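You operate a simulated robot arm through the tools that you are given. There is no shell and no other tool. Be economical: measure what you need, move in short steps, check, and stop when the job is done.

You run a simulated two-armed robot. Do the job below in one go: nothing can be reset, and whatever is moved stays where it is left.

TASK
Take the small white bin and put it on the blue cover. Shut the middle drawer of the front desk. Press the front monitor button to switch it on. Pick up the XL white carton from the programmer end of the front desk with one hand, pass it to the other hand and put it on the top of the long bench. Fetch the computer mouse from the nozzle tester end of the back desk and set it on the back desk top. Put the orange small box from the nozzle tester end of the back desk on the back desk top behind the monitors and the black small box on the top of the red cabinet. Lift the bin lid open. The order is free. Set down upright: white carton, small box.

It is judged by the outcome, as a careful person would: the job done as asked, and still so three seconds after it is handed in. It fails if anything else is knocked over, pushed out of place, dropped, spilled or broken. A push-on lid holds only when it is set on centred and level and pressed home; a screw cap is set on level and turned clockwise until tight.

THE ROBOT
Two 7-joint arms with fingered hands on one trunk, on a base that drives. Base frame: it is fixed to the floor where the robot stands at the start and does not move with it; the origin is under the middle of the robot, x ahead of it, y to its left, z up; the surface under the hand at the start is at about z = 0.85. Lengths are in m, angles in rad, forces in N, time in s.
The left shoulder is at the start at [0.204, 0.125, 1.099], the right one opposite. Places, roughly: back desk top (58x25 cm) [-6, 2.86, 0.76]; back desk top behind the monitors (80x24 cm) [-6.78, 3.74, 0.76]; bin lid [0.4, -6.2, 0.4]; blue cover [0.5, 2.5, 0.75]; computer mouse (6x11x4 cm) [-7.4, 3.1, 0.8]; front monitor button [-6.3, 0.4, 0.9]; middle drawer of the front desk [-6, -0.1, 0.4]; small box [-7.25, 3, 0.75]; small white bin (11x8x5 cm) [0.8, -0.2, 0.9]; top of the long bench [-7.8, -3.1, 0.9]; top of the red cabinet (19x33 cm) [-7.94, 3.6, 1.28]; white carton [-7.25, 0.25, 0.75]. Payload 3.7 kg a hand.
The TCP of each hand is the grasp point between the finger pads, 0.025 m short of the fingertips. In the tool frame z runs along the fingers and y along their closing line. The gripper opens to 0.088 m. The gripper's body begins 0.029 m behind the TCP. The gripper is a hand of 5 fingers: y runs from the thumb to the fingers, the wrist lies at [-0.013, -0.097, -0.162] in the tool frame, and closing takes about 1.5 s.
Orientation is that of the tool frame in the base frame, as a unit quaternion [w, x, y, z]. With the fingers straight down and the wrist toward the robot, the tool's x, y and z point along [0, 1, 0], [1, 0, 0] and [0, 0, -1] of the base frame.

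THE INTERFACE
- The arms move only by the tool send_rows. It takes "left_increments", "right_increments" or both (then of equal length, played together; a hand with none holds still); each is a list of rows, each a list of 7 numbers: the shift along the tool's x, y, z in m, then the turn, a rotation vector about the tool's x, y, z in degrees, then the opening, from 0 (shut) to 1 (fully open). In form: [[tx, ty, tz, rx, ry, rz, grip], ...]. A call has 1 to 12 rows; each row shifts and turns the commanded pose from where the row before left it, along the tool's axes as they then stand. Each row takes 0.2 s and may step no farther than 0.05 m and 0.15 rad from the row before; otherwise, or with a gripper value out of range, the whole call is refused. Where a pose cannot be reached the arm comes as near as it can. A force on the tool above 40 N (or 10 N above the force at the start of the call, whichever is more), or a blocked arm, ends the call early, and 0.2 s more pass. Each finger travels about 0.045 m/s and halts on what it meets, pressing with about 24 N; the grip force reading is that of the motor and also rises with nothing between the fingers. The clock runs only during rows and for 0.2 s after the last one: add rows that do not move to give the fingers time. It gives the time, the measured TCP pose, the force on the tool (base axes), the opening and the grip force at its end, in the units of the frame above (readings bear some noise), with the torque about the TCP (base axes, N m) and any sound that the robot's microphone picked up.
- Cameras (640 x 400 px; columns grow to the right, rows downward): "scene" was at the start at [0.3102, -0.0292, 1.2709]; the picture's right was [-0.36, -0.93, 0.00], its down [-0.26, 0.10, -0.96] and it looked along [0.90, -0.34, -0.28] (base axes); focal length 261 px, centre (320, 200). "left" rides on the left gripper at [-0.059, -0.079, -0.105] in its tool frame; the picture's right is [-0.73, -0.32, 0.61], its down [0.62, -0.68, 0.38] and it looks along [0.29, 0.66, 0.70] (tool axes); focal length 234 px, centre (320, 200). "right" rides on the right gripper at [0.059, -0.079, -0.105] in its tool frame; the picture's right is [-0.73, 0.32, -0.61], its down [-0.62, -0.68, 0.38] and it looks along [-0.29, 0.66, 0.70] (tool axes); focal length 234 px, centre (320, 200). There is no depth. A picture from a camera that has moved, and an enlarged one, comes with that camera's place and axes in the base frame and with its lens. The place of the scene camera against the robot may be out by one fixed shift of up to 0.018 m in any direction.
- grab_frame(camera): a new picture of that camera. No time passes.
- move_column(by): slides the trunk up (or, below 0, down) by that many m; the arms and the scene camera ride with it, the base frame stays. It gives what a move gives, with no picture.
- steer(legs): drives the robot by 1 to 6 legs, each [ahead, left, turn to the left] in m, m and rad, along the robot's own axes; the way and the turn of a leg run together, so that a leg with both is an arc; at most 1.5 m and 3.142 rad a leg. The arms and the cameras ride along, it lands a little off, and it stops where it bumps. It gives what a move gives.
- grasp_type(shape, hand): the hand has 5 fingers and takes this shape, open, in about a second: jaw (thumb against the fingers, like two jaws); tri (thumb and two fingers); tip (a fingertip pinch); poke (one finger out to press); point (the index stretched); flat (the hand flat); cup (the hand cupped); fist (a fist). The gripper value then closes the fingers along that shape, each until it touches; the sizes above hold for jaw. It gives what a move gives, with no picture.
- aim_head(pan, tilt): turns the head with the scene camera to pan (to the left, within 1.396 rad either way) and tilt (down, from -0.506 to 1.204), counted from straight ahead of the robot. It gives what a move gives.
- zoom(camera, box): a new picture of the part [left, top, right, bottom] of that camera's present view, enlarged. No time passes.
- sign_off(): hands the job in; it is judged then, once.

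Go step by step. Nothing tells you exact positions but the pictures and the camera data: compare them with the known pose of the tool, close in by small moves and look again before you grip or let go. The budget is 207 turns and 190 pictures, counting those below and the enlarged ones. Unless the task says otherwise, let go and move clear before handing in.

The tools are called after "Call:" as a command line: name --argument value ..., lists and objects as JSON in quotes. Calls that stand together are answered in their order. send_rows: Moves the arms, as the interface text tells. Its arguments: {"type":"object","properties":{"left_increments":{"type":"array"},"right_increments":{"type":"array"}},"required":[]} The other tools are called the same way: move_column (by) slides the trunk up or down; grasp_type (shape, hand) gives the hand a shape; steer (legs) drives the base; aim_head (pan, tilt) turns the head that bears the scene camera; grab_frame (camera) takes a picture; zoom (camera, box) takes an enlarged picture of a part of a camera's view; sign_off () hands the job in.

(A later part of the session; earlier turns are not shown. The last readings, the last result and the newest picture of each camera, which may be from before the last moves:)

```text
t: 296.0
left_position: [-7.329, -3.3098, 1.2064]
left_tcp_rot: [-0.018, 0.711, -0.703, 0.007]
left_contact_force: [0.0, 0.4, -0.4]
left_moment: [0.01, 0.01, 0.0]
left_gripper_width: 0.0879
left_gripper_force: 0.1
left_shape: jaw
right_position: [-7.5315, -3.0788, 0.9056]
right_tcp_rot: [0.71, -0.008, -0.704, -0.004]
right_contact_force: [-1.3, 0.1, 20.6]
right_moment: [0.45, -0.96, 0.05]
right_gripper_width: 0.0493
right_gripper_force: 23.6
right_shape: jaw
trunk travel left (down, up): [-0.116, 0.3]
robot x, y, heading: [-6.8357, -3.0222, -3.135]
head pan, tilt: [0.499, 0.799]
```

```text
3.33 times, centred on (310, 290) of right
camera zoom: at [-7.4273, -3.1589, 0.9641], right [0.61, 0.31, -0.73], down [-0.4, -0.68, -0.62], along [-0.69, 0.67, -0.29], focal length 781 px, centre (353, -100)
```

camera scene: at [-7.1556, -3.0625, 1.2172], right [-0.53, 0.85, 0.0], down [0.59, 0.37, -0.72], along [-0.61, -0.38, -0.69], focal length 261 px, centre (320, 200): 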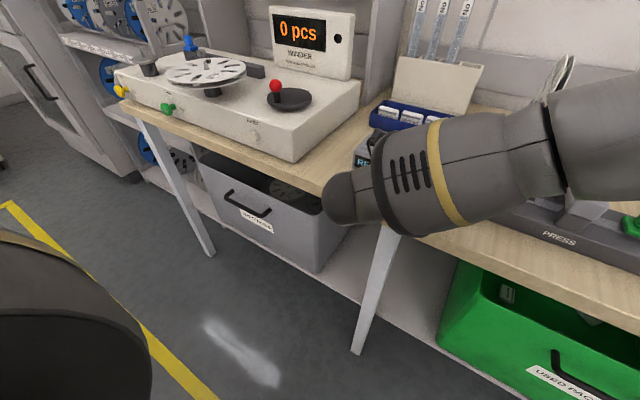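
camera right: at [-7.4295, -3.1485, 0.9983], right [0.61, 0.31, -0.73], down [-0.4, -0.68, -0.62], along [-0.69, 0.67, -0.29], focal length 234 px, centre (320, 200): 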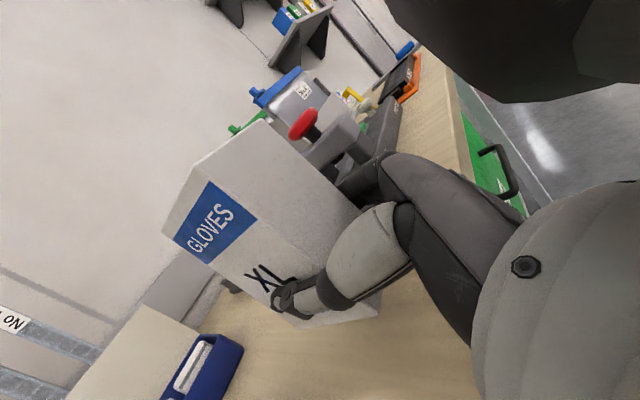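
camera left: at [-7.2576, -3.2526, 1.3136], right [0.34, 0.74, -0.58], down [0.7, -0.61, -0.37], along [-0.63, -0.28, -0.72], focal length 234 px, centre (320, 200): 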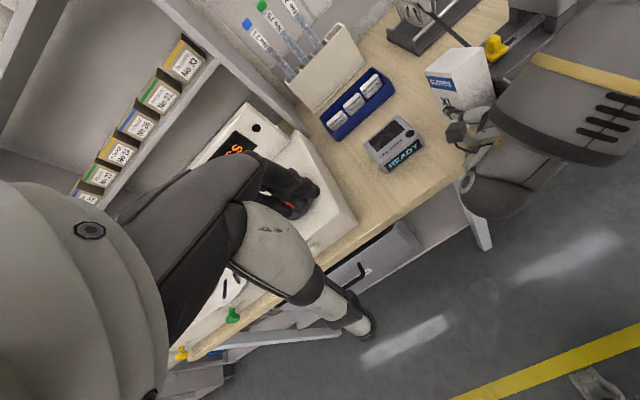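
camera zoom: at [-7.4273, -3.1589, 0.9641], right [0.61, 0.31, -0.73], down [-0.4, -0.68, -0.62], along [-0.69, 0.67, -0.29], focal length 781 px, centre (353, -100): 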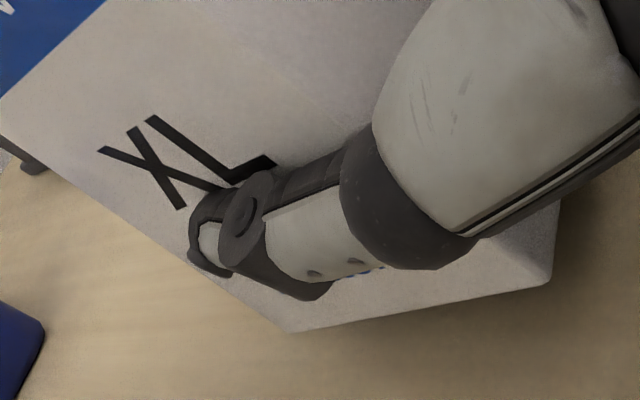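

Contact with the bench is at bottom z ≈ 0.872, and the carton is level. I'll open the right hand gently.

Call:
send_rows --right_increments '[[0.0005, 0, 0, 0, 0, 0, 0.5], [0, 0, 0, 0, 0, 0, 0.6], [0, 0, 0, 0, 0, 0, 0.7], [0, 0, 0, 0, 0, 0, 0.75], [0, 0, 0, 0, 0, 0, 0.8], [0, 0, 0, 0, 0, 0, 0.8]]'

Call:
zoom --camera "left" --box '[350, 0, 590, 180]'

```text
t: 297.4
left_position: [-7.3285, -3.3101, 1.2056]
left_tcp_rot: [-0.019, 0.71, -0.704, 0.007]
left_contact_force: [-0.2, -0.1, 1.2]
left_moment: [-0.01, 0.01, -0.03]
left_gripper_width: 0.088
left_gripper_force: 0.0
left_shape: jaw
right_position: [-7.5318, -3.0793, 0.9031]
right_tcp_rot: [0.708, -0.008, -0.706, -0.003]
right_contact_force: [-3.4, -1.0, 24.4]
right_moment: [0.41, -0.94, 0.02]
right_gripper_width: 0.0701
right_gripper_force: 0.1
right_shape: jaw
trunk travel left (down, up): [-0.116, 0.3]
robot x, y, heading: [-6.8316, -3.0212, -3.131]
head pan, tilt: [0.499, 0.799]
```

```text
2.22 times, centred on (470, 90) of left
camera zoom: at [-7.2552, -3.2525, 1.3146], right [0.34, 0.74, -0.58], down [0.7, -0.61, -0.37], along [-0.63, -0.28, -0.72], focal length 520 px, centre (-13, 444)
```

zoom: 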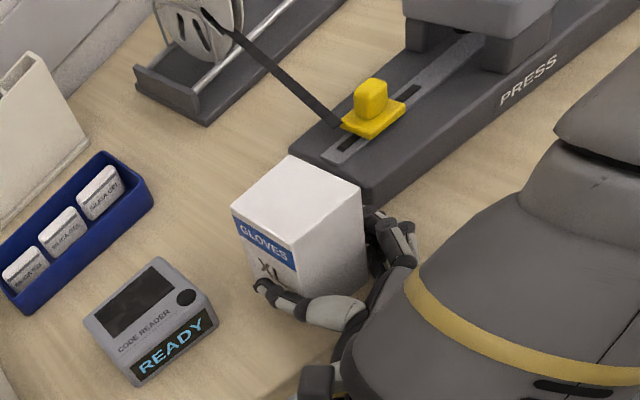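

Call:
send_rows --right_increments '[[0.003, 0, 0, 0, 0, 0, 0.85], [0.002, 0, -0.005, 0, 0, 0, 0.85], [0, 0, 0, 0, 0, 0, 0.85]]'

Call:
steer --legs '[[-0.4, 0, 0]]'

Call:
grab_frame --camera "left"

```text
t: 298.2
left_position: [-7.3308, -3.31, 1.2046]
left_tcp_rot: [-0.019, 0.71, -0.704, 0.008]
left_contact_force: [-0.6, 0.1, 0.0]
left_moment: [0.0, -0.02, 0.01]
left_gripper_width: 0.0879
left_gripper_force: 0.0
left_shape: jaw
right_position: [-7.5275, -3.0784, 0.903]
right_tcp_rot: [-0.706, 0.008, 0.709, 0.003]
right_contact_force: [-2.3, -0.6, 4.3]
right_moment: [0.06, -0.09, 0.04]
right_gripper_width: 0.0748
right_gripper_force: 0.1
right_shape: jaw
trunk travel left (down, up): [-0.116, 0.3]
robot x, y, heading: [-6.8338, -3.0192, -3.134]
head pan, tilt: [0.499, 0.799]
```

```text
t: 299.9
left_position: [-7.1203, -3.3011, 1.204]
left_tcp_rot: [0.018, -0.706, 0.708, -0.007]
left_contact_force: [-0.7, 0.4, -0.5]
left_moment: [0.01, -0.04, -0.03]
left_gripper_width: 0.0879
left_gripper_force: 0.1
left_shape: jaw
right_position: [-7.3129, -3.0684, 0.9045]
right_tcp_rot: [-0.706, 0.011, 0.708, 0.006]
right_contact_force: [-0.7, 1.4, -0.7]
right_moment: [-0.03, 0.02, -0.01]
right_gripper_width: 0.0747
right_gripper_force: 0.0
right_shape: jaw
trunk travel left (down, up): [-0.116, 0.3]
robot x, y, heading: [-6.6156, -3.0172, 3.137]
head pan, tilt: [0.499, 0.799]
stopped in leg 1: the robot was blocked; the commanded pose is now the measured one
```

```text
82 pictures are left
camera left: at [-7.0457, -3.2448, 1.3137], right [0.35, 0.73, -0.58], down [0.69, -0.62, -0.37], along [-0.63, -0.28, -0.72], focal length 234 px, centre (320, 200)
```

left: 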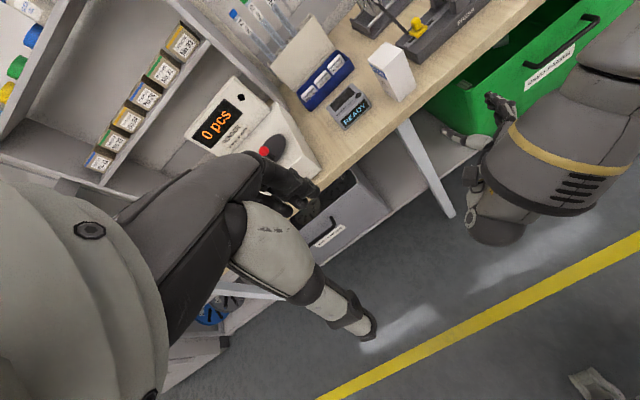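

The XL carton stands upright on the long bench. I'll move clear to the north and restore the right hand to its plain downward pose.

Call:
steer --legs '[[0.06, 0, 0], [0, -0.9, 0]]'

Call:
send_rows --right_increments '[[0.03, 0, 0, 8.2, 0, 0, 1], [0.03, 0, 0, 8.2, 0, 0, 1], [0.03, 0, 0, 8.2, 0, 0, 1], [0.03, 0, 0, 8.2, 0, 0, 1], [0.03, 0, 0, 8.2, 0, 0, 1], [0.03, 0, 0, 8.2, 0, 0, 1], [0, 0, 0, 8.2, 0, 0, 1], [0, 0, 0, 8.2, 0, 0, 1], [0, 0, 0, 8.2, 0, 0, 1], [0, 0, 0, 8.2, 0, 0, 1], [0, 0, 0, 8, 0, 0, 1], [0, 0, 0, 0, 0, 0, 1]]'

Call:
send_rows --right_increments '[[0, 0, -0.03, 0, -8.2, 0, 1], [0, 0, -0.03, 0, -8.2, 0, 1], [0, 0, -0.03, 0, -8.2, 0, 1], [0, 0, -0.03, 0, -8.2, 0, 1], [0, 0, -0.03, 0, -8.2, 0, 1], [0, 0, -0.03, 0, -8.2, 0, 1], [0, 0, 0, 0, -8.2, 0, 1], [0, 0, 0, 0, -8.2, 0, 1], [0, 0, 0, 0, -8.2, 0, 1], [0, 0, 0, 0, -8.2, 0, 1], [0, 0, 0, 0, -8, 0, 1], [0, 0, 0, 0, 0, 0, 1]]'

```text
t: 308.9
left_position: [-7.1742, -2.389, 1.2066]
left_tcp_rot: [-0.018, 0.708, -0.705, 0.006]
left_contact_force: [-0.2, 0.1, 0.1]
left_moment: [0.0, -0.03, -0.01]
left_gripper_width: 0.0877
left_gripper_force: 0.1
left_shape: jaw
right_position: [-7.369, -2.1575, 0.9056]
right_tcp_rot: [-0.707, 0.01, 0.707, 0.004]
right_contact_force: [1.1, -0.8, -0.7]
right_moment: [0.01, 0.01, 0.01]
right_gripper_width: 0.0745
right_gripper_force: 0.1
right_shape: jaw
trunk travel left (down, up): [-0.116, 0.3]
robot x, y, heading: [-6.6769, -2.1025, -3.141]
head pan, tilt: [0.499, 0.799]
```

```text
t: 311.5
left_position: [-7.1742, -2.3876, 1.2056]
left_tcp_rot: [-0.018, 0.708, -0.706, 0.007]
left_contact_force: [0.1, -0.3, 0.0]
left_moment: [0.01, 0.04, 0.02]
left_gripper_width: 0.0878
left_gripper_force: 0.1
left_shape: jaw
right_position: [-7.3691, -2.1559, 1.0869]
right_tcp_rot: [0.507, 0.494, -0.502, 0.497]
right_contact_force: [-0.6, 0.0, 0.2]
right_moment: [0.02, -0.01, 0.02]
right_gripper_width: 0.0875
right_gripper_force: 0.1
right_shape: jaw
trunk travel left (down, up): [-0.116, 0.3]
robot x, y, heading: [-6.673, -2.1046, -3.141]
head pan, tilt: [0.499, 0.799]
```

```text
t: 314.1
left_position: [-7.1742, -2.3883, 1.2054]
left_tcp_rot: [-0.018, 0.708, -0.706, 0.007]
left_contact_force: [0.2, 0.4, 0.0]
left_moment: [-0.03, -0.02, -0.01]
left_gripper_width: 0.088
left_gripper_force: 0.0
left_shape: jaw
right_position: [-7.3671, -1.9913, 1.1458]
right_tcp_rot: [-0.004, -0.7, 0.714, -0.002]
right_contact_force: [-0.6, 0.5, -0.5]
right_moment: [0.01, 0.0, 0.0]
right_gripper_width: 0.0879
right_gripper_force: 0.1
right_shape: jaw
right hand out of reach, approached as far as the arm can: row 4
trunk travel left (down, up): [-0.116, 0.3]
robot x, y, heading: [-6.6789, -2.1046, -3.139]
head pan, tilt: [0.499, 0.799]
```

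Call:
send_rows --right_increments '[[-0.04, -0.03, 0, 0, 0, 0, 1], [-0.04, -0.03, 0, 0, 0, 0, 1], [-0.04, -0.03, 0, 0, 0, 0, 1], [-0.04, -0.03, 0, 0, 0, 0, 1], [-0.04, -0.03, 0, 0, 0, 0, 1], [0, 0, 0, 0, 0, 0, 1]]'

Call:
steer --legs '[[-1.45, 0, 0], [0, 0, -1.575], [1.0, 0, 0]]'

Call:
aim_head --pan 0 --tilt 0.3

Call:
grab_frame --camera "scene"

```text
t: 315.5
left_position: [-7.1746, -2.3879, 1.2044]
left_tcp_rot: [-0.018, 0.708, -0.706, 0.007]
left_contact_force: [-0.6, -0.2, -0.2]
left_moment: [0.01, 0.02, -0.02]
left_gripper_width: 0.0877
left_gripper_force: 0.0
left_shape: jaw
right_position: [-7.2128, -1.7919, 1.1401]
right_tcp_rot: [-0.002, -0.701, 0.713, -0.003]
right_contact_force: [0.3, -0.5, -0.2]
right_moment: [0.0, -0.01, 0.01]
right_gripper_width: 0.0879
right_gripper_force: 0.1
right_shape: jaw
trunk travel left (down, up): [-0.116, 0.3]
robot x, y, heading: [-6.6768, -2.0996, -3.142]
head pan, tilt: [0.499, 0.799]
```

```text
t: 331.6
left_position: [-5.398, -0.5791, 1.2053]
left_tcp_rot: [0.006, 0.033, 0.999, -0.018]
left_contact_force: [0.4, -0.2, -0.7]
left_moment: [-0.01, 0.01, 0.02]
left_gripper_width: 0.0878
left_gripper_force: 0.0
left_shape: jaw
right_position: [-4.8019, -0.5813, 1.1411]
right_tcp_rot: [-0.004, 0.043, 0.999, 0.0]
right_contact_force: [0.5, 0.2, -0.1]
right_moment: [0.02, -0.02, 0.02]
right_gripper_width: 0.0877
right_gripper_force: 0.1
right_shape: jaw
trunk travel left (down, up): [-0.116, 0.3]
robot x, y, heading: [-5.1472, -1.0981, 1.505]
head pan, tilt: [0.499, 0.799]
```

```text
t: 332.5
left_position: [-5.3996, -0.5791, 1.2045]
left_tcp_rot: [0.007, 0.033, 0.999, -0.018]
left_contact_force: [0.5, -0.4, 0.5]
left_moment: [0.0, -0.01, 0.0]
left_gripper_width: 0.0878
left_gripper_force: 0.1
left_shape: jaw
right_position: [-4.8013, -0.5817, 1.1411]
right_tcp_rot: [-0.004, 0.044, 0.999, 0.002]
right_contact_force: [0.6, 0.8, -0.8]
right_moment: [-0.02, -0.03, 0.01]
right_gripper_width: 0.0878
right_gripper_force: 0.1
right_shape: jaw
trunk travel left (down, up): [-0.116, 0.3]
robot x, y, heading: [-5.1464, -1.1011, 1.508]
head pan, tilt: [0.0, 0.3]
```

```text
81 pictures are left
camera scene: at [-5.1356, -0.7562, 1.2588], right [1.0, -0.07, 0.0], down [-0.02, -0.3, -0.95], along [0.06, 0.95, -0.3], focal length 261 px, centre (320, 200)
```

scene: 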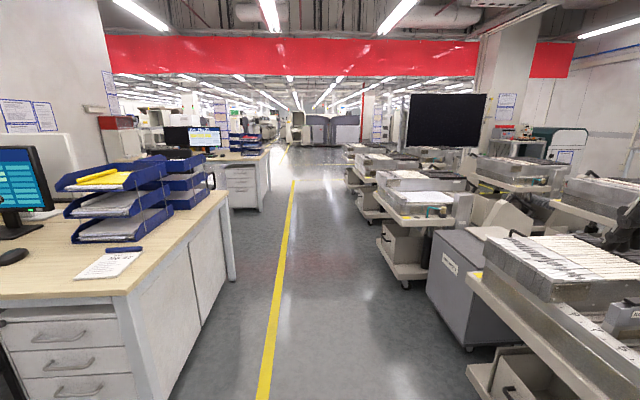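

Call:
steer --legs '[[0, 0.06, 0.065], [1.4, 0, 0], [1.4, 0, 0], [0.3, 0, 0]]'

Call:
aim_head --pan 0.9 --tilt 0.35

Call:
grab_frame --camera "scene"

```text
t: 348.6
left_position: [-5.3963, 2.5353, 1.2053]
left_tcp_rot: [0.007, 0.022, 1.0, -0.018]
left_contact_force: [0.2, 0.1, 0.2]
left_moment: [-0.01, 0.01, 0.0]
left_gripper_width: 0.088
left_gripper_force: 0.1
left_shape: jaw
right_position: [-4.7994, 2.5457, 1.1401]
right_tcp_rot: [-0.003, 0.033, 0.999, 0.0]
right_contact_force: [0.5, -0.2, -0.2]
right_moment: [0.01, -0.03, 0.0]
right_gripper_width: 0.0878
right_gripper_force: 0.2
right_shape: jaw
trunk travel left (down, up): [-0.116, 0.3]
robot x, y, heading: [-5.135, 2.0249, 1.528]
head pan, tilt: [0.0, 0.3]
```

```text
t: 349.8
left_position: [-5.3964, 2.5356, 1.2065]
left_tcp_rot: [0.007, 0.022, 1.0, -0.017]
left_contact_force: [-0.3, -1.3, 0.2]
left_moment: [0.01, 0.01, 0.01]
left_gripper_width: 0.088
left_gripper_force: 0.1
left_shape: jaw
right_position: [-4.8001, 2.5454, 1.1407]
right_tcp_rot: [-0.003, 0.034, 0.999, 0.001]
right_contact_force: [0.3, 0.3, 0.1]
right_moment: [0.02, 0.0, -0.02]
right_gripper_width: 0.0879
right_gripper_force: 0.0
right_shape: jaw
trunk travel left (down, up): [-0.116, 0.3]
robot x, y, heading: [-5.1358, 2.0247, 1.521]
head pan, tilt: [0.901, 0.351]
```

```text
80 pictures are left
camera scene: at [-5.2043, 2.3307, 1.2542], right [0.66, 0.75, 0.0], down [0.26, -0.23, -0.94], along [-0.71, 0.62, -0.34], focal length 261 px, centre (320, 200)
```

scene: 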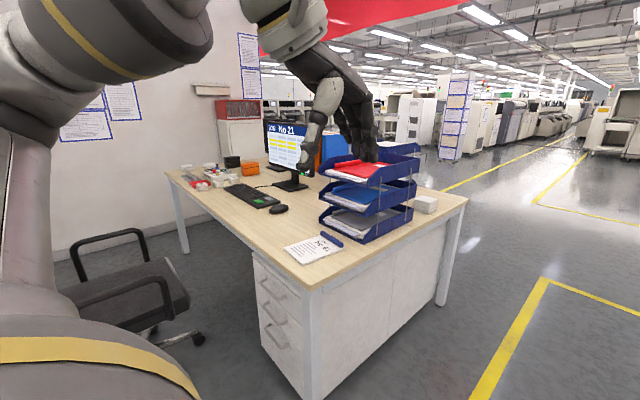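

A chair stands in front of the back desk. I'll turn west into the aisle between the desks and look.

Call:
steer --legs '[[-0.15, 0, 0], [0, 0, 1.6]]'

Call:
aim_head --pan 0 --tilt 0.4

Call:
grab_frame --camera "scene"

```text
t: 355.0
left_position: [-5.6513, 1.6036, 1.2059]
left_tcp_rot: [0.017, -0.695, 0.718, -0.007]
left_contact_force: [0.3, 0.6, 0.0]
left_moment: [0.0, 0.01, -0.01]
left_gripper_width: 0.0882
left_gripper_force: 0.0
left_shape: jaw
right_position: [-5.6687, 2.2004, 1.1415]
right_tcp_rot: [-0.003, -0.688, 0.726, -0.002]
right_contact_force: [0.4, -0.6, 0.0]
right_moment: [0.0, 0.0, 0.01]
right_gripper_width: 0.0876
right_gripper_force: 0.0
right_shape: jaw
trunk travel left (down, up): [-0.116, 0.3]
robot x, y, heading: [-5.1447, 1.8704, 3.108]
head pan, tilt: [0.901, 0.351]
```

```text
t: 356.2
left_position: [-5.6506, 1.6041, 1.206]
left_tcp_rot: [0.018, -0.696, 0.718, -0.008]
left_contact_force: [0.1, 0.4, 0.1]
left_moment: [0.01, -0.01, -0.02]
left_gripper_width: 0.0879
left_gripper_force: 0.0
left_shape: jaw
right_position: [-5.6693, 2.2017, 1.1401]
right_tcp_rot: [-0.003, -0.687, 0.726, -0.002]
right_contact_force: [0.0, -0.4, -0.7]
right_moment: [-0.01, 0.03, 0.01]
right_gripper_width: 0.0878
right_gripper_force: 0.1
right_shape: jaw
trunk travel left (down, up): [-0.116, 0.3]
robot x, y, heading: [-5.1453, 1.8684, 3.109]
head pan, tilt: [0.0, 0.4]
```

```text
79 pictures are left
camera scene: at [-5.4879, 1.8868, 1.2496], right [0.04, 1.0, 0.0], down [0.39, -0.01, -0.92], along [-0.92, 0.03, -0.39], focal length 261 px, centre (320, 200)
```

scene: 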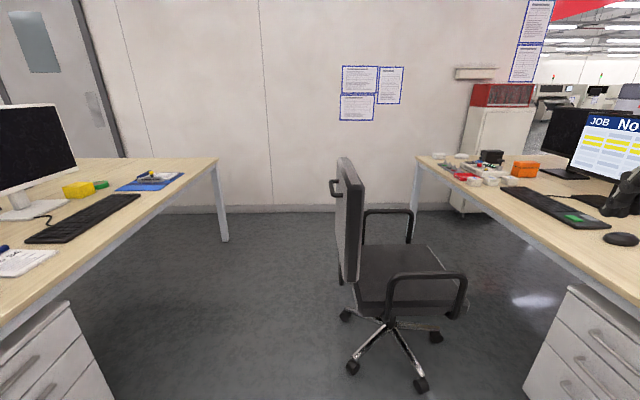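

The chair (base around (-6.45, 2.28), back at y ≈ 1.97) leaves a 0.78 m corridor along the front desk. The base is slimmer front-to-back, so I'll face north and move sideways through it with the hands raised.

Call:
move_column --by 0.1

Call:
steer --legs '[[0, 0, -1.537], [-0.32, 0, 0], [0, 0.5, 0]]'

Call:
aim_head --pan 1.1 --tilt 0.6

Call:
grab_frame --camera "scene"

```text
t: 357.5
left_position: [-5.6527, 1.6042, 1.3039]
left_tcp_rot: [0.019, -0.695, 0.718, -0.007]
left_contact_force: [-0.1, -0.5, -0.7]
left_moment: [-0.05, -0.07, -0.04]
left_gripper_width: 0.088
left_gripper_force: 0.1
left_shape: jaw
right_position: [-5.6692, 2.1997, 1.2411]
right_tcp_rot: [-0.001, -0.687, 0.727, -0.004]
right_contact_force: [-0.4, 0.1, 0.3]
right_moment: [-0.02, -0.02, 0.0]
right_gripper_width: 0.0878
right_gripper_force: 0.0
right_shape: jaw
trunk travel left (down, up): [-0.216, 0.2]
robot x, y, heading: [-5.1427, 1.867, 3.108]
head pan, tilt: [0.0, 0.4]
```

```text
t: 368.0
left_position: [-5.9422, 2.0363, 1.3051]
left_tcp_rot: [0.009, -0.008, 1.0, -0.017]
left_contact_force: [0.7, -0.2, -0.1]
left_moment: [-0.01, 0.03, -0.01]
left_gripper_width: 0.088
left_gripper_force: 0.0
left_shape: jaw
right_position: [-5.3473, 2.0849, 1.2401]
right_tcp_rot: [-0.003, 0.002, 1.0, 0.001]
right_contact_force: [-0.2, -0.2, 0.3]
right_moment: [0.03, -0.02, 0.01]
right_gripper_width: 0.0879
right_gripper_force: 0.1
right_shape: jaw
trunk travel left (down, up): [-0.216, 0.2]
robot x, y, heading: [-5.6513, 1.5418, 1.586]
head pan, tilt: [0.0, 0.4]
```

```text
t: 369.3
left_position: [-5.9425, 2.0377, 1.3057]
left_tcp_rot: [0.008, -0.008, 1.0, -0.017]
left_contact_force: [-0.3, 0.9, -0.4]
left_moment: [-0.02, 0.01, -0.04]
left_gripper_width: 0.0878
left_gripper_force: 0.1
left_shape: jaw
right_position: [-5.3473, 2.0841, 1.2411]
right_tcp_rot: [-0.004, 0.003, 1.0, 0.0]
right_contact_force: [-0.1, -0.9, 1.5]
right_moment: [0.03, 0.0, -0.02]
right_gripper_width: 0.0879
right_gripper_force: 0.1
right_shape: jaw
trunk travel left (down, up): [-0.216, 0.2]
robot x, y, heading: [-5.6495, 1.5431, 1.582]
head pan, tilt: [1.1, 0.6]
```

```text
78 pictures are left
camera scene: at [-5.7416, 1.72, 1.3446], right [0.44, 0.9, 0.0], down [0.51, -0.25, -0.83], along [-0.74, 0.36, -0.56], focal length 261 px, centre (320, 200)
```

scene: 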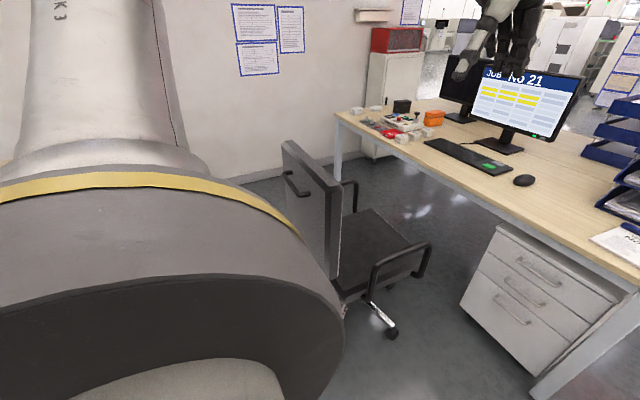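

Call:
steer --legs '[[0, 0.8, -0.012], [0, 0.8, 0]]'

Call:
aim_head --pan 0.0 --tilt 0.6

Call:
grab_frame --camera "scene"

```text
t: 383.4
left_position: [-7.4893, 2.0402, 1.3062]
left_tcp_rot: [0.008, 0.001, 1.0, -0.017]
left_contact_force: [-1.1, 0.5, 0.1]
left_moment: [0.01, 0.0, 0.01]
left_gripper_width: 0.0877
left_gripper_force: 0.1
left_shape: jaw
right_position: [-6.8925, 2.075, 1.242]
right_tcp_rot: [-0.003, 0.012, 1.0, 0.0]
right_contact_force: [-0.2, -0.1, -1.1]
right_moment: [0.0, 0.0, 0.0]
right_gripper_width: 0.0877
right_gripper_force: 0.0
right_shape: jaw
trunk travel left (down, up): [-0.216, 0.2]
robot x, y, heading: [-7.2052, 1.5432, 1.566]
head pan, tilt: [1.1, 0.6]
```

```text
t: 384.7
left_position: [-7.4887, 2.0411, 1.3064]
left_tcp_rot: [0.007, 0.001, 1.0, -0.018]
left_contact_force: [-0.9, -0.1, 0.0]
left_moment: [0.04, 0.0, 0.0]
left_gripper_width: 0.0877
left_gripper_force: 0.0
left_shape: jaw
right_position: [-6.8925, 2.0763, 1.2407]
right_tcp_rot: [-0.003, 0.012, 1.0, 0.0]
right_contact_force: [-0.6, 0.6, 0.5]
right_moment: [0.02, 0.0, 0.0]
right_gripper_width: 0.0876
right_gripper_force: 0.0
right_shape: jaw
trunk travel left (down, up): [-0.216, 0.2]
robot x, y, heading: [-7.2043, 1.5404, 1.571]
head pan, tilt: [0.0, 0.6]
```

```text
77 pictures are left
camera scene: at [-7.2151, 1.7668, 1.3446], right [1.0, 0.0, 0.0], down [0.0, -0.56, -0.83], along [0.0, 0.83, -0.56], focal length 261 px, centre (320, 200)
```

scene: 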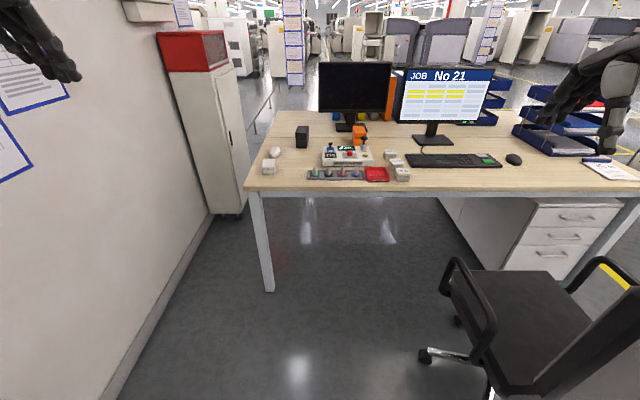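

I'm past the chair and can see the white mouse, the black box and the orange box on the desk. I'll zoom in.

Call:
zoom --camera "scene" --box '[240, 90, 440, 200]'

```text
3.20 times, centred on (340, 145) of scene
camera zoom: at [-7.2151, 1.7668, 1.3446], right [1.0, 0.0, 0.0], down [0.0, -0.56, -0.83], along [0.0, 0.83, -0.56], focal length 836 px, centre (256, 376)
```

zoom: 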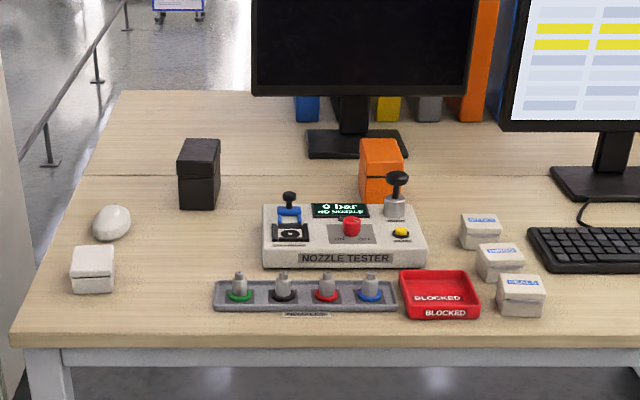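

Call:
steer --legs '[[0, 0.05, 0], [0.83, 0, 0]]'

Call:
grab_frame --camera "scene"

Call:
grab_frame --camera "left"

```text
t: 390.0
left_position: [-7.5406, 2.8925, 1.3045]
left_tcp_rot: [0.008, -0.001, 1.0, -0.017]
left_contact_force: [-0.2, -0.5, 0.3]
left_moment: [-0.02, 0.01, 0.02]
left_gripper_width: 0.0879
left_gripper_force: 0.0
left_shape: jaw
right_position: [-6.9441, 2.9308, 1.2424]
right_tcp_rot: [-0.003, 0.01, 1.0, -0.001]
right_contact_force: [0.0, -0.2, -0.1]
right_moment: [-0.03, 0.03, 0.0]
right_gripper_width: 0.0879
right_gripper_force: 0.1
right_shape: jaw
trunk travel left (down, up): [-0.216, 0.2]
robot x, y, heading: [-7.2555, 2.3908, 1.571]
head pan, tilt: [0.0, 0.6]
```

```text
75 pictures are left
camera scene: at [-7.2652, 2.6201, 1.3446], right [1.0, 0.0, 0.0], down [0.0, -0.57, -0.82], along [0.0, 0.82, -0.57], focal length 261 px, centre (320, 200)
```

scene: 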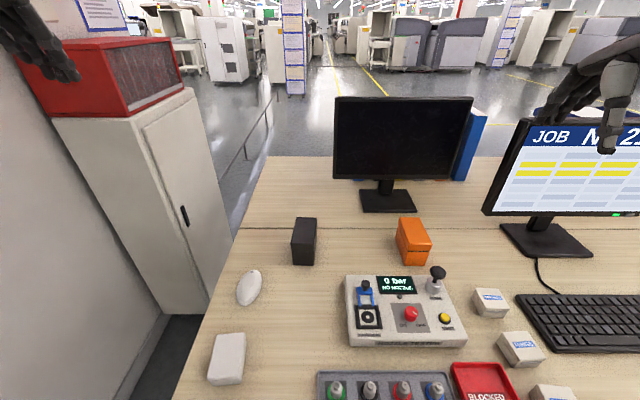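

```text
74 pictures are left
camera left: at [-7.484, 2.8172, 1.4145], right [0.74, -0.34, -0.58], down [-0.62, -0.7, -0.37], along [-0.28, 0.63, -0.72], focal length 234 px, centre (320, 200)
```

left: 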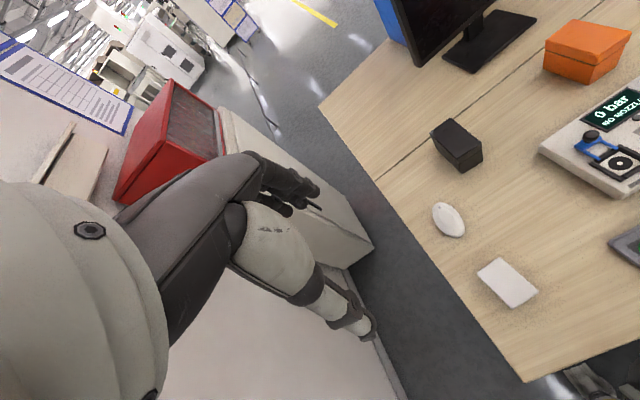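

Call:
zoom --camera "left" --box '[400, 90, 560, 250]'

Call:
zoom --camera "scene" --box '[220, 200, 460, 320]'

```text
2.50 times, centred on (480, 170) of left
camera zoom: at [-7.484, 2.8172, 1.4145], right [0.74, -0.34, -0.58], down [-0.62, -0.7, -0.37], along [-0.28, 0.63, -0.72], focal length 585 px, centre (-80, 275)
```

zoom: 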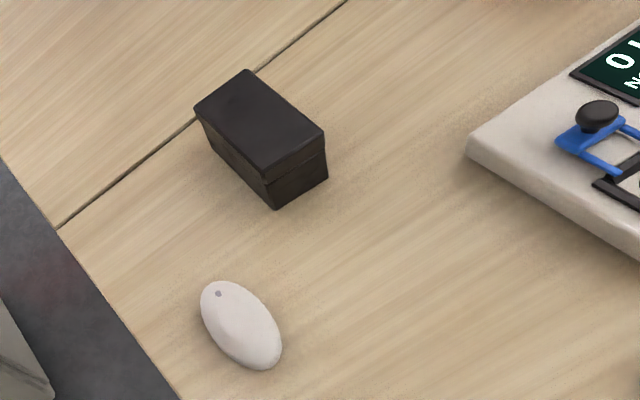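

```text
2.67 times, centred on (340, 260) of scene
camera zoom: at [-7.2652, 2.6201, 1.3446], right [1.0, 0.0, 0.0], down [0.0, -0.57, -0.82], along [0.0, 0.82, -0.57], focal length 696 px, centre (267, 40)
```

zoom: 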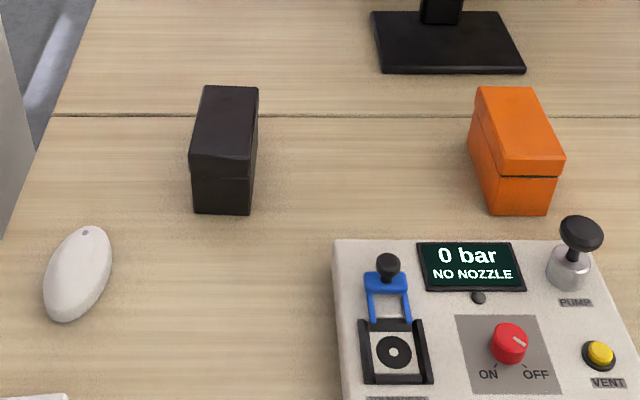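

The mouse is at (-7.443, 3.046), black box at (-7.30, 3.185), orange box at (-6.997, 3.187); boxes are 6×11×8.5 cm. Mouse first: I'll turn the left hand so it closes sideways and hover over it.

Call:
send_rows --left_increments '[[0, 0, 0, 0, 0, 8.5, 1], [0, 0, 0, 0, 0, 8.5, 1], [0, 0, 0, 0, 0, 8.5, 1], [0, 0, 0, 0, 0, 8.5, 1], [0, 0, 0, 0, 0, 8.5, 1], [0, 0, 0, 0, 0, 8.5, 1], [0, 0, 0, 0, 0, 8.5, 1], [0, 0, 0, 0, 0, 8.5, 1], [0, 0, 0, 0, 0, 8.5, 1], [0, 0, 0, 0, 0, 8.5, 1], [0, 0, 0, 0, 0, 8.5, 1], [0, 0, 0, 0, 0, 0, 1]]'

Call:
send_rows --left_increments '[[0.038, 0.024, 0, 0, 0, 0, 1], [0.038, 0.024, 0, 0, 0, 0, 1], [0.038, 0.025, 0, 0, 0, 0, 1], [0.038, 0.025, 0, 0, 0, 0, 1], [0, 0, 0.05, 0, 0, 0, 1], [0, 0, 0.05, 0, 0, 0, 1], [0, 0, 0.05, 0, 0, 0, 1], [0, 0, 0.05, 0, 0, 0, 1], [0, 0, 0.05, 0, 0, 0, 1], [0, 0, 0.05, 0, 0, 0, 1], [0, 0, 0.05, 0, 0, 0, 1], [0, 0, 0, 0, 0, 0, 1]]'

Call:
grab_frame --camera "left"

Call:
zoom --camera "scene" --box '[180, 180, 380, 330]'

```text
t: 392.6
left_position: [-7.5411, 2.8927, 1.3067]
left_tcp_rot: [0.018, 0.728, 0.685, -0.005]
left_contact_force: [-0.4, -0.4, -0.4]
left_moment: [0.03, -0.02, -0.02]
left_gripper_width: 0.0879
left_gripper_force: 0.1
left_shape: jaw
right_position: [-6.9448, 2.9309, 1.2409]
right_tcp_rot: [-0.004, 0.009, 1.0, 0.001]
right_contact_force: [-0.2, 0.8, 0.1]
right_moment: [0.04, 0.05, -0.04]
right_gripper_width: 0.0879
right_gripper_force: 0.1
right_shape: jaw
trunk travel left (down, up): [-0.216, 0.2]
robot x, y, heading: [-7.2532, 2.3918, 1.572]
head pan, tilt: [0.0, 0.6]
```

```text
t: 395.2
left_position: [-7.4381, 3.01, 0.9547]
left_tcp_rot: [0.017, 0.727, 0.687, -0.006]
left_contact_force: [-0.5, -0.4, 0.6]
left_moment: [-0.01, -0.01, -0.01]
left_gripper_width: 0.088
left_gripper_force: 0.0
left_shape: jaw
left hand out of reach, approached as far as the arm can: row 4
right_position: [-6.9442, 2.9299, 1.2422]
right_tcp_rot: [-0.003, 0.01, 1.0, 0.0]
right_contact_force: [1.2, 0.2, 0.0]
right_moment: [0.01, 0.01, 0.03]
right_gripper_width: 0.0879
right_gripper_force: 0.1
right_shape: jaw
trunk travel left (down, up): [-0.216, 0.2]
robot x, y, heading: [-7.2528, 2.3933, 1.575]
head pan, tilt: [0.0, 0.6]
```

```text
71 pictures are left
camera left: at [-7.5234, 2.959, 1.0603], right [-0.36, -0.73, -0.59], down [-0.64, 0.65, -0.42], along [0.68, 0.23, -0.69], focal length 234 px, centre (320, 200)
```

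left: 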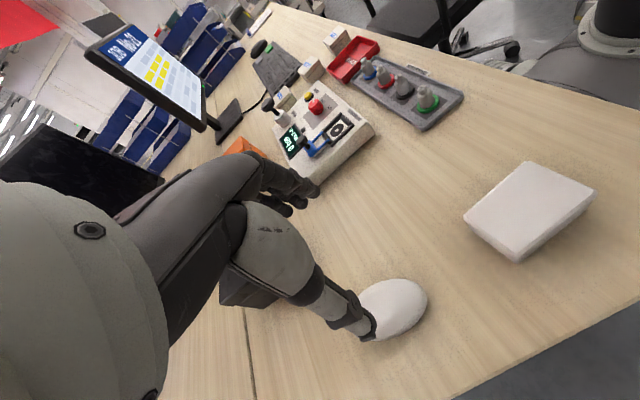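

```text
2.67 times, centred on (280, 255) of scene
camera zoom: at [-7.2653, 2.6193, 1.3448], right [1.0, 0.0, 0.0], down [0.0, -0.56, -0.83], along [0.0, 0.83, -0.56], focal length 696 px, centre (427, 53)
```

zoom: 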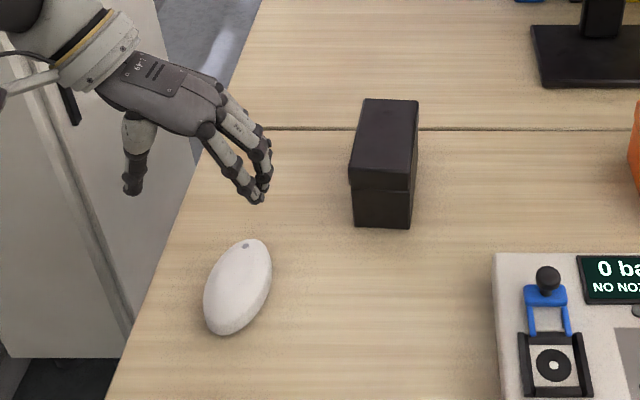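

Call:
send_rows --left_increments '[[0.03, -0.011, 0, 0, 0, 0, 1], [0, 0, 0.045, 0, 0, 0, 1], [0, 0, 0.045, 0, 0, 0, 1], [0, 0, 0.03, 0, 0, 0, 1], [0, 0, 0, 0, 0, 0, 1]]'

Call:
grab_frame --camera "left"

Call:
zoom --camera "scene" --box '[180, 180, 380, 330]'

```text
t: 396.4
left_position: [-7.4461, 3.0063, 0.8704]
left_tcp_rot: [0.017, 0.727, 0.686, -0.006]
left_contact_force: [0.1, 0.4, -0.1]
left_moment: [-0.02, -0.05, 0.01]
left_gripper_width: 0.0875
left_gripper_force: 0.0
left_shape: jaw
left hand out of reach, approached as far as the arm can: row 3, 4
right_position: [-6.9435, 2.931, 1.2414]
right_tcp_rot: [-0.003, 0.01, 1.0, 0.0]
right_contact_force: [0.2, 0.4, 0.8]
right_moment: [0.0, -0.03, -0.01]
right_gripper_width: 0.0878
right_gripper_force: 0.1
right_shape: jaw
trunk travel left (down, up): [-0.216, 0.2]
robot x, y, heading: [-7.254, 2.3926, 1.573]
head pan, tilt: [0.0, 0.6]
```

```text
69 pictures are left
camera left: at [-7.5304, 2.9554, 0.9759], right [-0.36, -0.73, -0.59], down [-0.64, 0.65, -0.41], along [0.68, 0.23, -0.69], focal length 234 px, centre (320, 200)
```

left: 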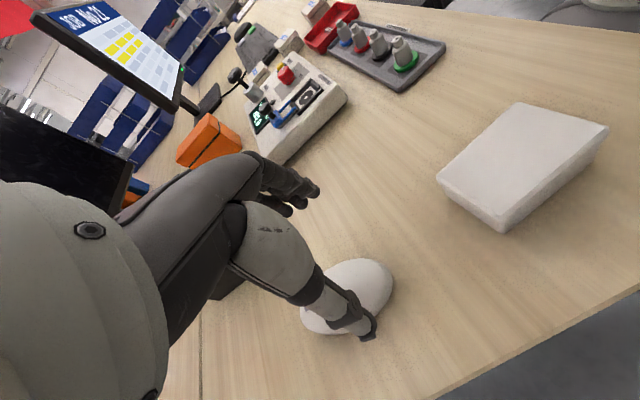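

```text
2.67 times, centred on (280, 255) of scene
camera zoom: at [-7.2653, 2.6199, 1.3446], right [1.0, 0.0, 0.0], down [0.0, -0.56, -0.83], along [0.0, 0.83, -0.56], focal length 696 px, centre (427, 53)
```

zoom: 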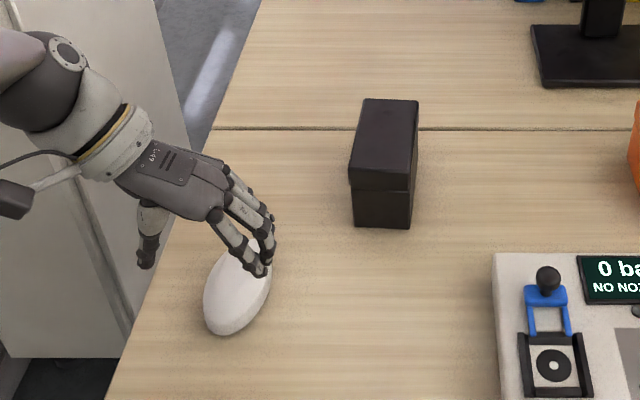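

Call:
move_column --by -0.05

Call:
send_rows --left_increments '[[0.015, 0, 0, 0, 0, 0, 1], [0.015, 0, 0, 0, 0, 0, 1], [0, 0, 0, 0, 0, 0, 1]]'

Call:
grab_frame --camera "left"

Call:
zoom --camera "scene" --box '[180, 180, 380, 330]'

```text
t: 397.3
left_position: [-7.4462, 3.0034, 0.8219]
left_tcp_rot: [0.016, 0.727, 0.687, -0.005]
left_contact_force: [-0.4, -0.8, -0.4]
left_moment: [0.0, 0.01, 0.0]
left_gripper_width: 0.0879
left_gripper_force: 0.1
left_shape: jaw
right_position: [-6.9449, 2.9286, 1.1919]
right_tcp_rot: [-0.004, 0.01, 1.0, 0.002]
right_contact_force: [0.5, -0.1, 0.1]
right_moment: [-0.03, 0.03, -0.02]
right_gripper_width: 0.0879
right_gripper_force: 0.1
right_shape: jaw
trunk travel left (down, up): [-0.166, 0.25]
robot x, y, heading: [-7.2548, 2.3928, 1.571]
head pan, tilt: [0.0, 0.6]
```

```text
t: 398.1
left_position: [-7.4453, 3.0333, 0.8198]
left_tcp_rot: [0.018, 0.727, 0.687, -0.006]
left_contact_force: [-0.5, 0.1, 1.0]
left_moment: [-0.02, -0.05, 0.0]
left_gripper_width: 0.0881
left_gripper_force: 0.0
left_shape: jaw
right_position: [-6.9437, 2.9312, 1.1919]
right_tcp_rot: [-0.003, 0.01, 1.0, 0.0]
right_contact_force: [-0.6, -0.1, -0.4]
right_moment: [0.03, 0.0, -0.01]
right_gripper_width: 0.0879
right_gripper_force: 0.0
right_shape: jaw
trunk travel left (down, up): [-0.166, 0.25]
robot x, y, heading: [-7.2538, 2.3901, 1.569]
head pan, tilt: [0.0, 0.6]
```

```text
67 pictures are left
camera left: at [-7.5297, 2.9828, 0.9256], right [-0.36, -0.73, -0.59], down [-0.64, 0.65, -0.42], along [0.68, 0.23, -0.69], focal length 234 px, centre (320, 200)
```

left: 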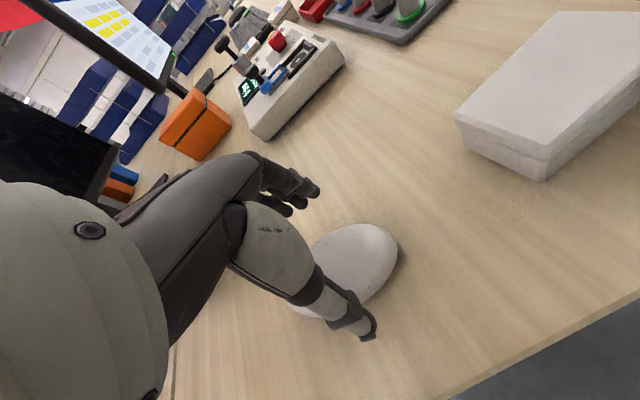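

```text
2.67 times, centred on (280, 255) of scene
camera zoom: at [-7.2653, 2.6738, 1.2898], right [1.0, 0.0, 0.0], down [0.0, -0.56, -0.83], along [0.0, 0.83, -0.56], focal length 696 px, centre (427, 53)
```

zoom: 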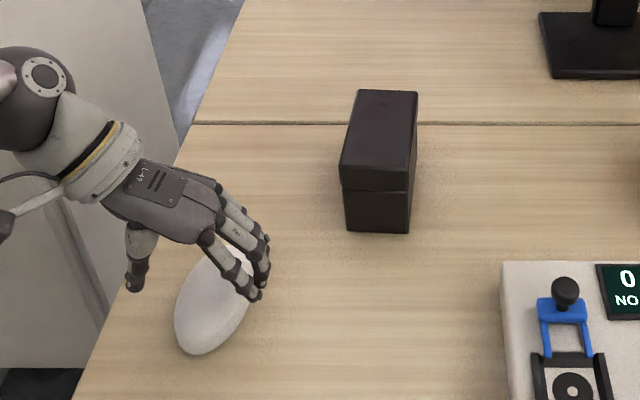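

Call:
send_rows --left_increments '[[0, -0.007, 0.014, 0, 0, 0, 1], [0, 0, 0.014, 0, 0, 0, 1], [0, 0, 0, 0, 0, 0, 1], [0, 0, 0, 0, 0, 0, 0.7], [0, 0, 0, 0, 0, 0, 0.5], [0, 0, 0, 0, 0, 0, 0.3], [0, 0, 0, 0, 0, 0, 0], [0, 0, 0, 0, 0, 0, 0], [0, 0, 0, 0, 0, 0, 0], [0, 0, 0, 0, 0, 0, 0]]'

Call:
zoom --camera "scene" --box '[180, 180, 380, 330]'

```text
t: 400.3
left_position: [-7.4504, 3.0347, 0.7955]
left_tcp_rot: [0.017, 0.727, 0.686, -0.003]
left_contact_force: [-0.7, 1.6, 17.6]
left_moment: [0.08, -0.03, -0.05]
left_gripper_width: 0.0391
left_gripper_force: 24.4
left_shape: jaw
right_position: [-6.944, 2.9282, 1.1931]
right_tcp_rot: [-0.005, 0.01, 1.0, 0.001]
right_contact_force: [0.8, -0.4, 0.2]
right_moment: [-0.04, 0.0, 0.0]
right_gripper_width: 0.0878
right_gripper_force: 0.0
right_shape: jaw
trunk travel left (down, up): [-0.166, 0.25]
robot x, y, heading: [-7.2521, 2.3921, 1.572]
head pan, tilt: [0.0, 0.6]
```

```text
2.67 times, centred on (280, 255) of scene
camera zoom: at [-7.2648, 2.672, 1.2905], right [1.0, 0.0, 0.0], down [0.0, -0.56, -0.83], along [0.0, 0.83, -0.56], focal length 696 px, centre (427, 53)
```

zoom: 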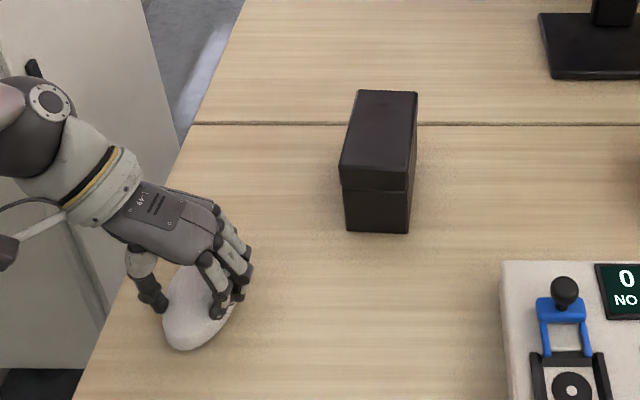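

Call:
send_rows --left_increments '[[0, 0, -0.01, 0, 0, 0, 0], [0, 0, -0.02, 0, 0, 0, 0], [0, 0, -0.03, 0, 0, 0, 0], [0, 0, 0, 0, 0, 0, 0]]'

Call:
zoom --camera "scene" --box '[180, 180, 380, 330]'

```text
t: 401.3
left_position: [-7.4525, 3.035, 0.8478]
left_tcp_rot: [0.018, 0.727, 0.686, -0.006]
left_contact_force: [0.3, 0.1, 0.3]
left_moment: [0.01, 0.0, -0.01]
left_gripper_width: 0.0239
left_gripper_force: 23.7
left_shape: jaw
right_position: [-6.9438, 2.9311, 1.1906]
right_tcp_rot: [-0.004, 0.009, 1.0, -0.001]
right_contact_force: [0.1, -0.8, 0.4]
right_moment: [-0.01, -0.01, -0.02]
right_gripper_width: 0.0878
right_gripper_force: 0.1
right_shape: jaw
trunk travel left (down, up): [-0.166, 0.25]
robot x, y, heading: [-7.2529, 2.3922, 1.572]
head pan, tilt: [0.0, 0.6]
```

```text
2.67 times, centred on (280, 255) of scene
camera zoom: at [-7.2652, 2.6745, 1.2895], right [1.0, 0.0, 0.0], down [0.0, -0.57, -0.82], along [0.0, 0.82, -0.57], focal length 696 px, centre (427, 53)
```

zoom: 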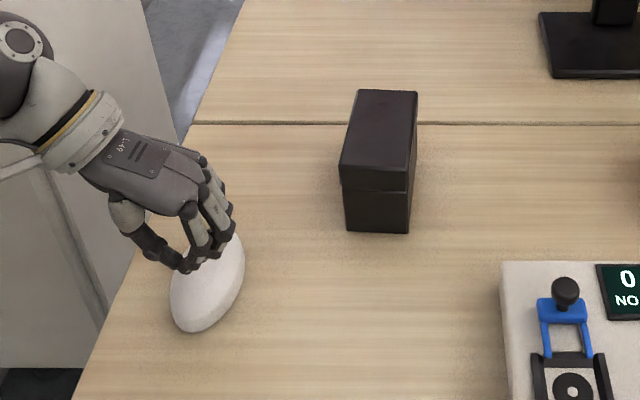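

Call:
grab_frame --camera "left"

```text
63 pictures are left
camera left: at [-7.5377, 2.9848, 0.9537], right [-0.36, -0.73, -0.59], down [-0.64, 0.65, -0.42], along [0.68, 0.23, -0.69], focal length 234 px, centre (320, 200)
```

left: 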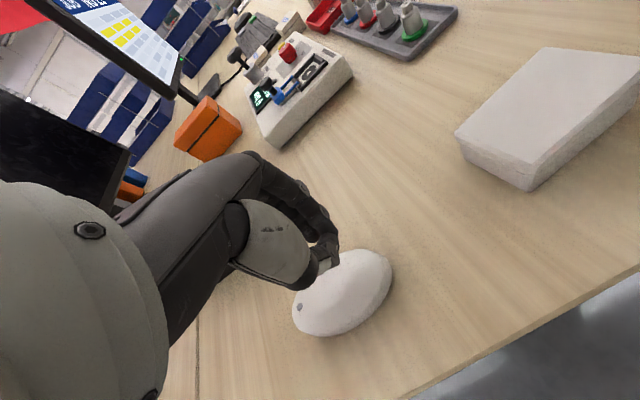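

The mouse slipped out and is still on the desk at about (-7.457, 3.06). I'll reopen, recentre, pre-close a bit and go lower before gripping.

Call:
send_rows --left_increments '[[0, 0, -0.03, 0, 0, 0, 0.3], [0, 0, 0, 0, 0, 0, 0.8], [0.013, -0.003, 0, 0, 0, 6, 0.82], [0.013, -0.003, 0, 0, 0, 0, 0.82], [0, 0, 0, 0, 0, 0, 0.82], [0, 0, 0, 0, 0, 0, 0.82], [0, 0, 0.03, 0, 0, 0, 0.82], [0, 0, 0.02, 0, 0, 0, 0.82], [0, 0, 0, 0, 0, 0, 0.82]]'

Call:
grab_frame --camera "left"

Call:
zoom --camera "scene" --box '[180, 180, 340, 300]'

```text
t: 403.3
left_position: [-7.4546, 3.0632, 0.8299]
left_tcp_rot: [0.018, 0.762, 0.647, -0.005]
left_contact_force: [0.1, 0.1, 0.4]
left_moment: [0.0, 0.01, 0.0]
left_gripper_width: 0.072
left_gripper_force: 0.0
left_shape: jaw
right_position: [-6.9423, 2.9323, 1.1919]
right_tcp_rot: [-0.003, 0.01, 1.0, 0.0]
right_contact_force: [-0.2, -0.5, 0.1]
right_moment: [-0.01, -0.03, 0.01]
right_gripper_width: 0.0879
right_gripper_force: 0.0
right_shape: jaw
trunk travel left (down, up): [-0.166, 0.25]
robot x, y, heading: [-7.2573, 2.3965, 1.578]
head pan, tilt: [0.0, 0.6]
```

```text
62 pictures are left
camera left: at [-7.5442, 3.0202, 0.9349], right [-0.43, -0.68, -0.59], down [-0.56, 0.71, -0.42], along [0.71, 0.16, -0.69], focal length 234 px, centre (320, 200)
```

left: 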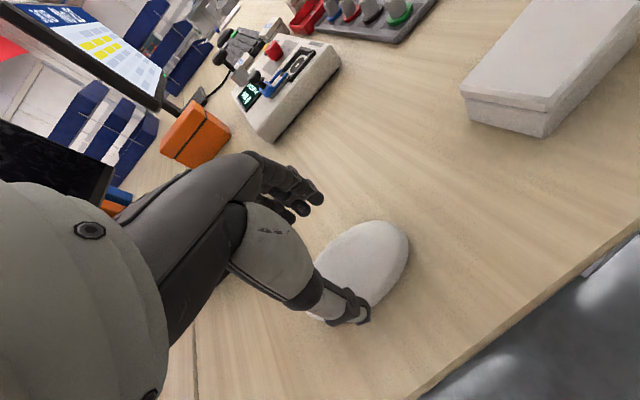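

```text
3.33 times, centred on (260, 240) of scene
camera zoom: at [-7.2652, 2.6739, 1.2898], right [1.0, 0.0, 0.0], down [0.0, -0.56, -0.83], along [0.0, 0.83, -0.56], focal length 870 px, centre (520, 67)
```

zoom: 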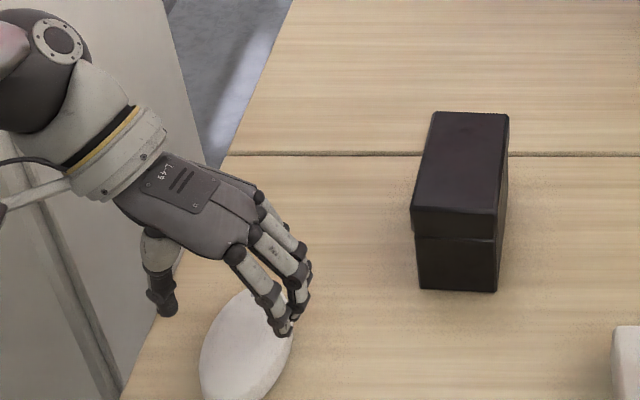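

Call:
send_rows --left_increments '[[0, -0.006, 0.02, 0, 0, 0, 0.82], [0, 0, 0.018, 0, 0, 0, 0.82], [0, 0, 0.004, 0, 0, 0, 0.82], [0, 0, 0, 0, 0, 0, 0.82]]'

```text
t: 404.3
left_position: [-7.46, 3.0597, 0.7861]
left_tcp_rot: [0.018, 0.763, 0.646, -0.005]
left_contact_force: [-0.5, -0.3, -0.1]
left_moment: [-0.02, 0.02, 0.01]
left_gripper_width: 0.0722
left_gripper_force: 0.1
left_shape: jaw
right_position: [-6.9443, 2.9306, 1.191]
right_tcp_rot: [-0.004, 0.01, 1.0, 0.0]
right_contact_force: [0.4, 0.0, -0.2]
right_moment: [0.0, 0.0, 0.0]
right_gripper_width: 0.0877
right_gripper_force: 0.1
right_shape: jaw
trunk travel left (down, up): [-0.166, 0.25]
robot x, y, heading: [-7.2532, 2.3879, 1.571]
head pan, tilt: [0.0, 0.6]
```

Call:
send_rows --left_increments '[[0, 0, 0.003, 0, 0, 0, 0.82], [0, 0, 0.003, 0, 0, 0, 0.82], [0, 0, 0.003, 0, 0, 0, 0.82], [0, 0, 0, 0, 0, 0, 0.82]]'

```text
t: 405.3
left_position: [-7.4602, 3.0601, 0.7788]
left_tcp_rot: [0.018, 0.762, 0.647, -0.004]
left_contact_force: [0.4, -0.2, -0.1]
left_moment: [0.0, 0.0, 0.02]
left_gripper_width: 0.0719
left_gripper_force: 0.1
left_shape: jaw
right_position: [-6.9437, 2.9312, 1.1917]
right_tcp_rot: [-0.003, 0.01, 1.0, -0.001]
right_contact_force: [-0.1, -0.2, -0.1]
right_moment: [-0.01, 0.01, 0.0]
right_gripper_width: 0.0875
right_gripper_force: 0.1
right_shape: jaw
trunk travel left (down, up): [-0.166, 0.25]
robot x, y, heading: [-7.2537, 2.3931, 1.578]
head pan, tilt: [0.0, 0.6]
```

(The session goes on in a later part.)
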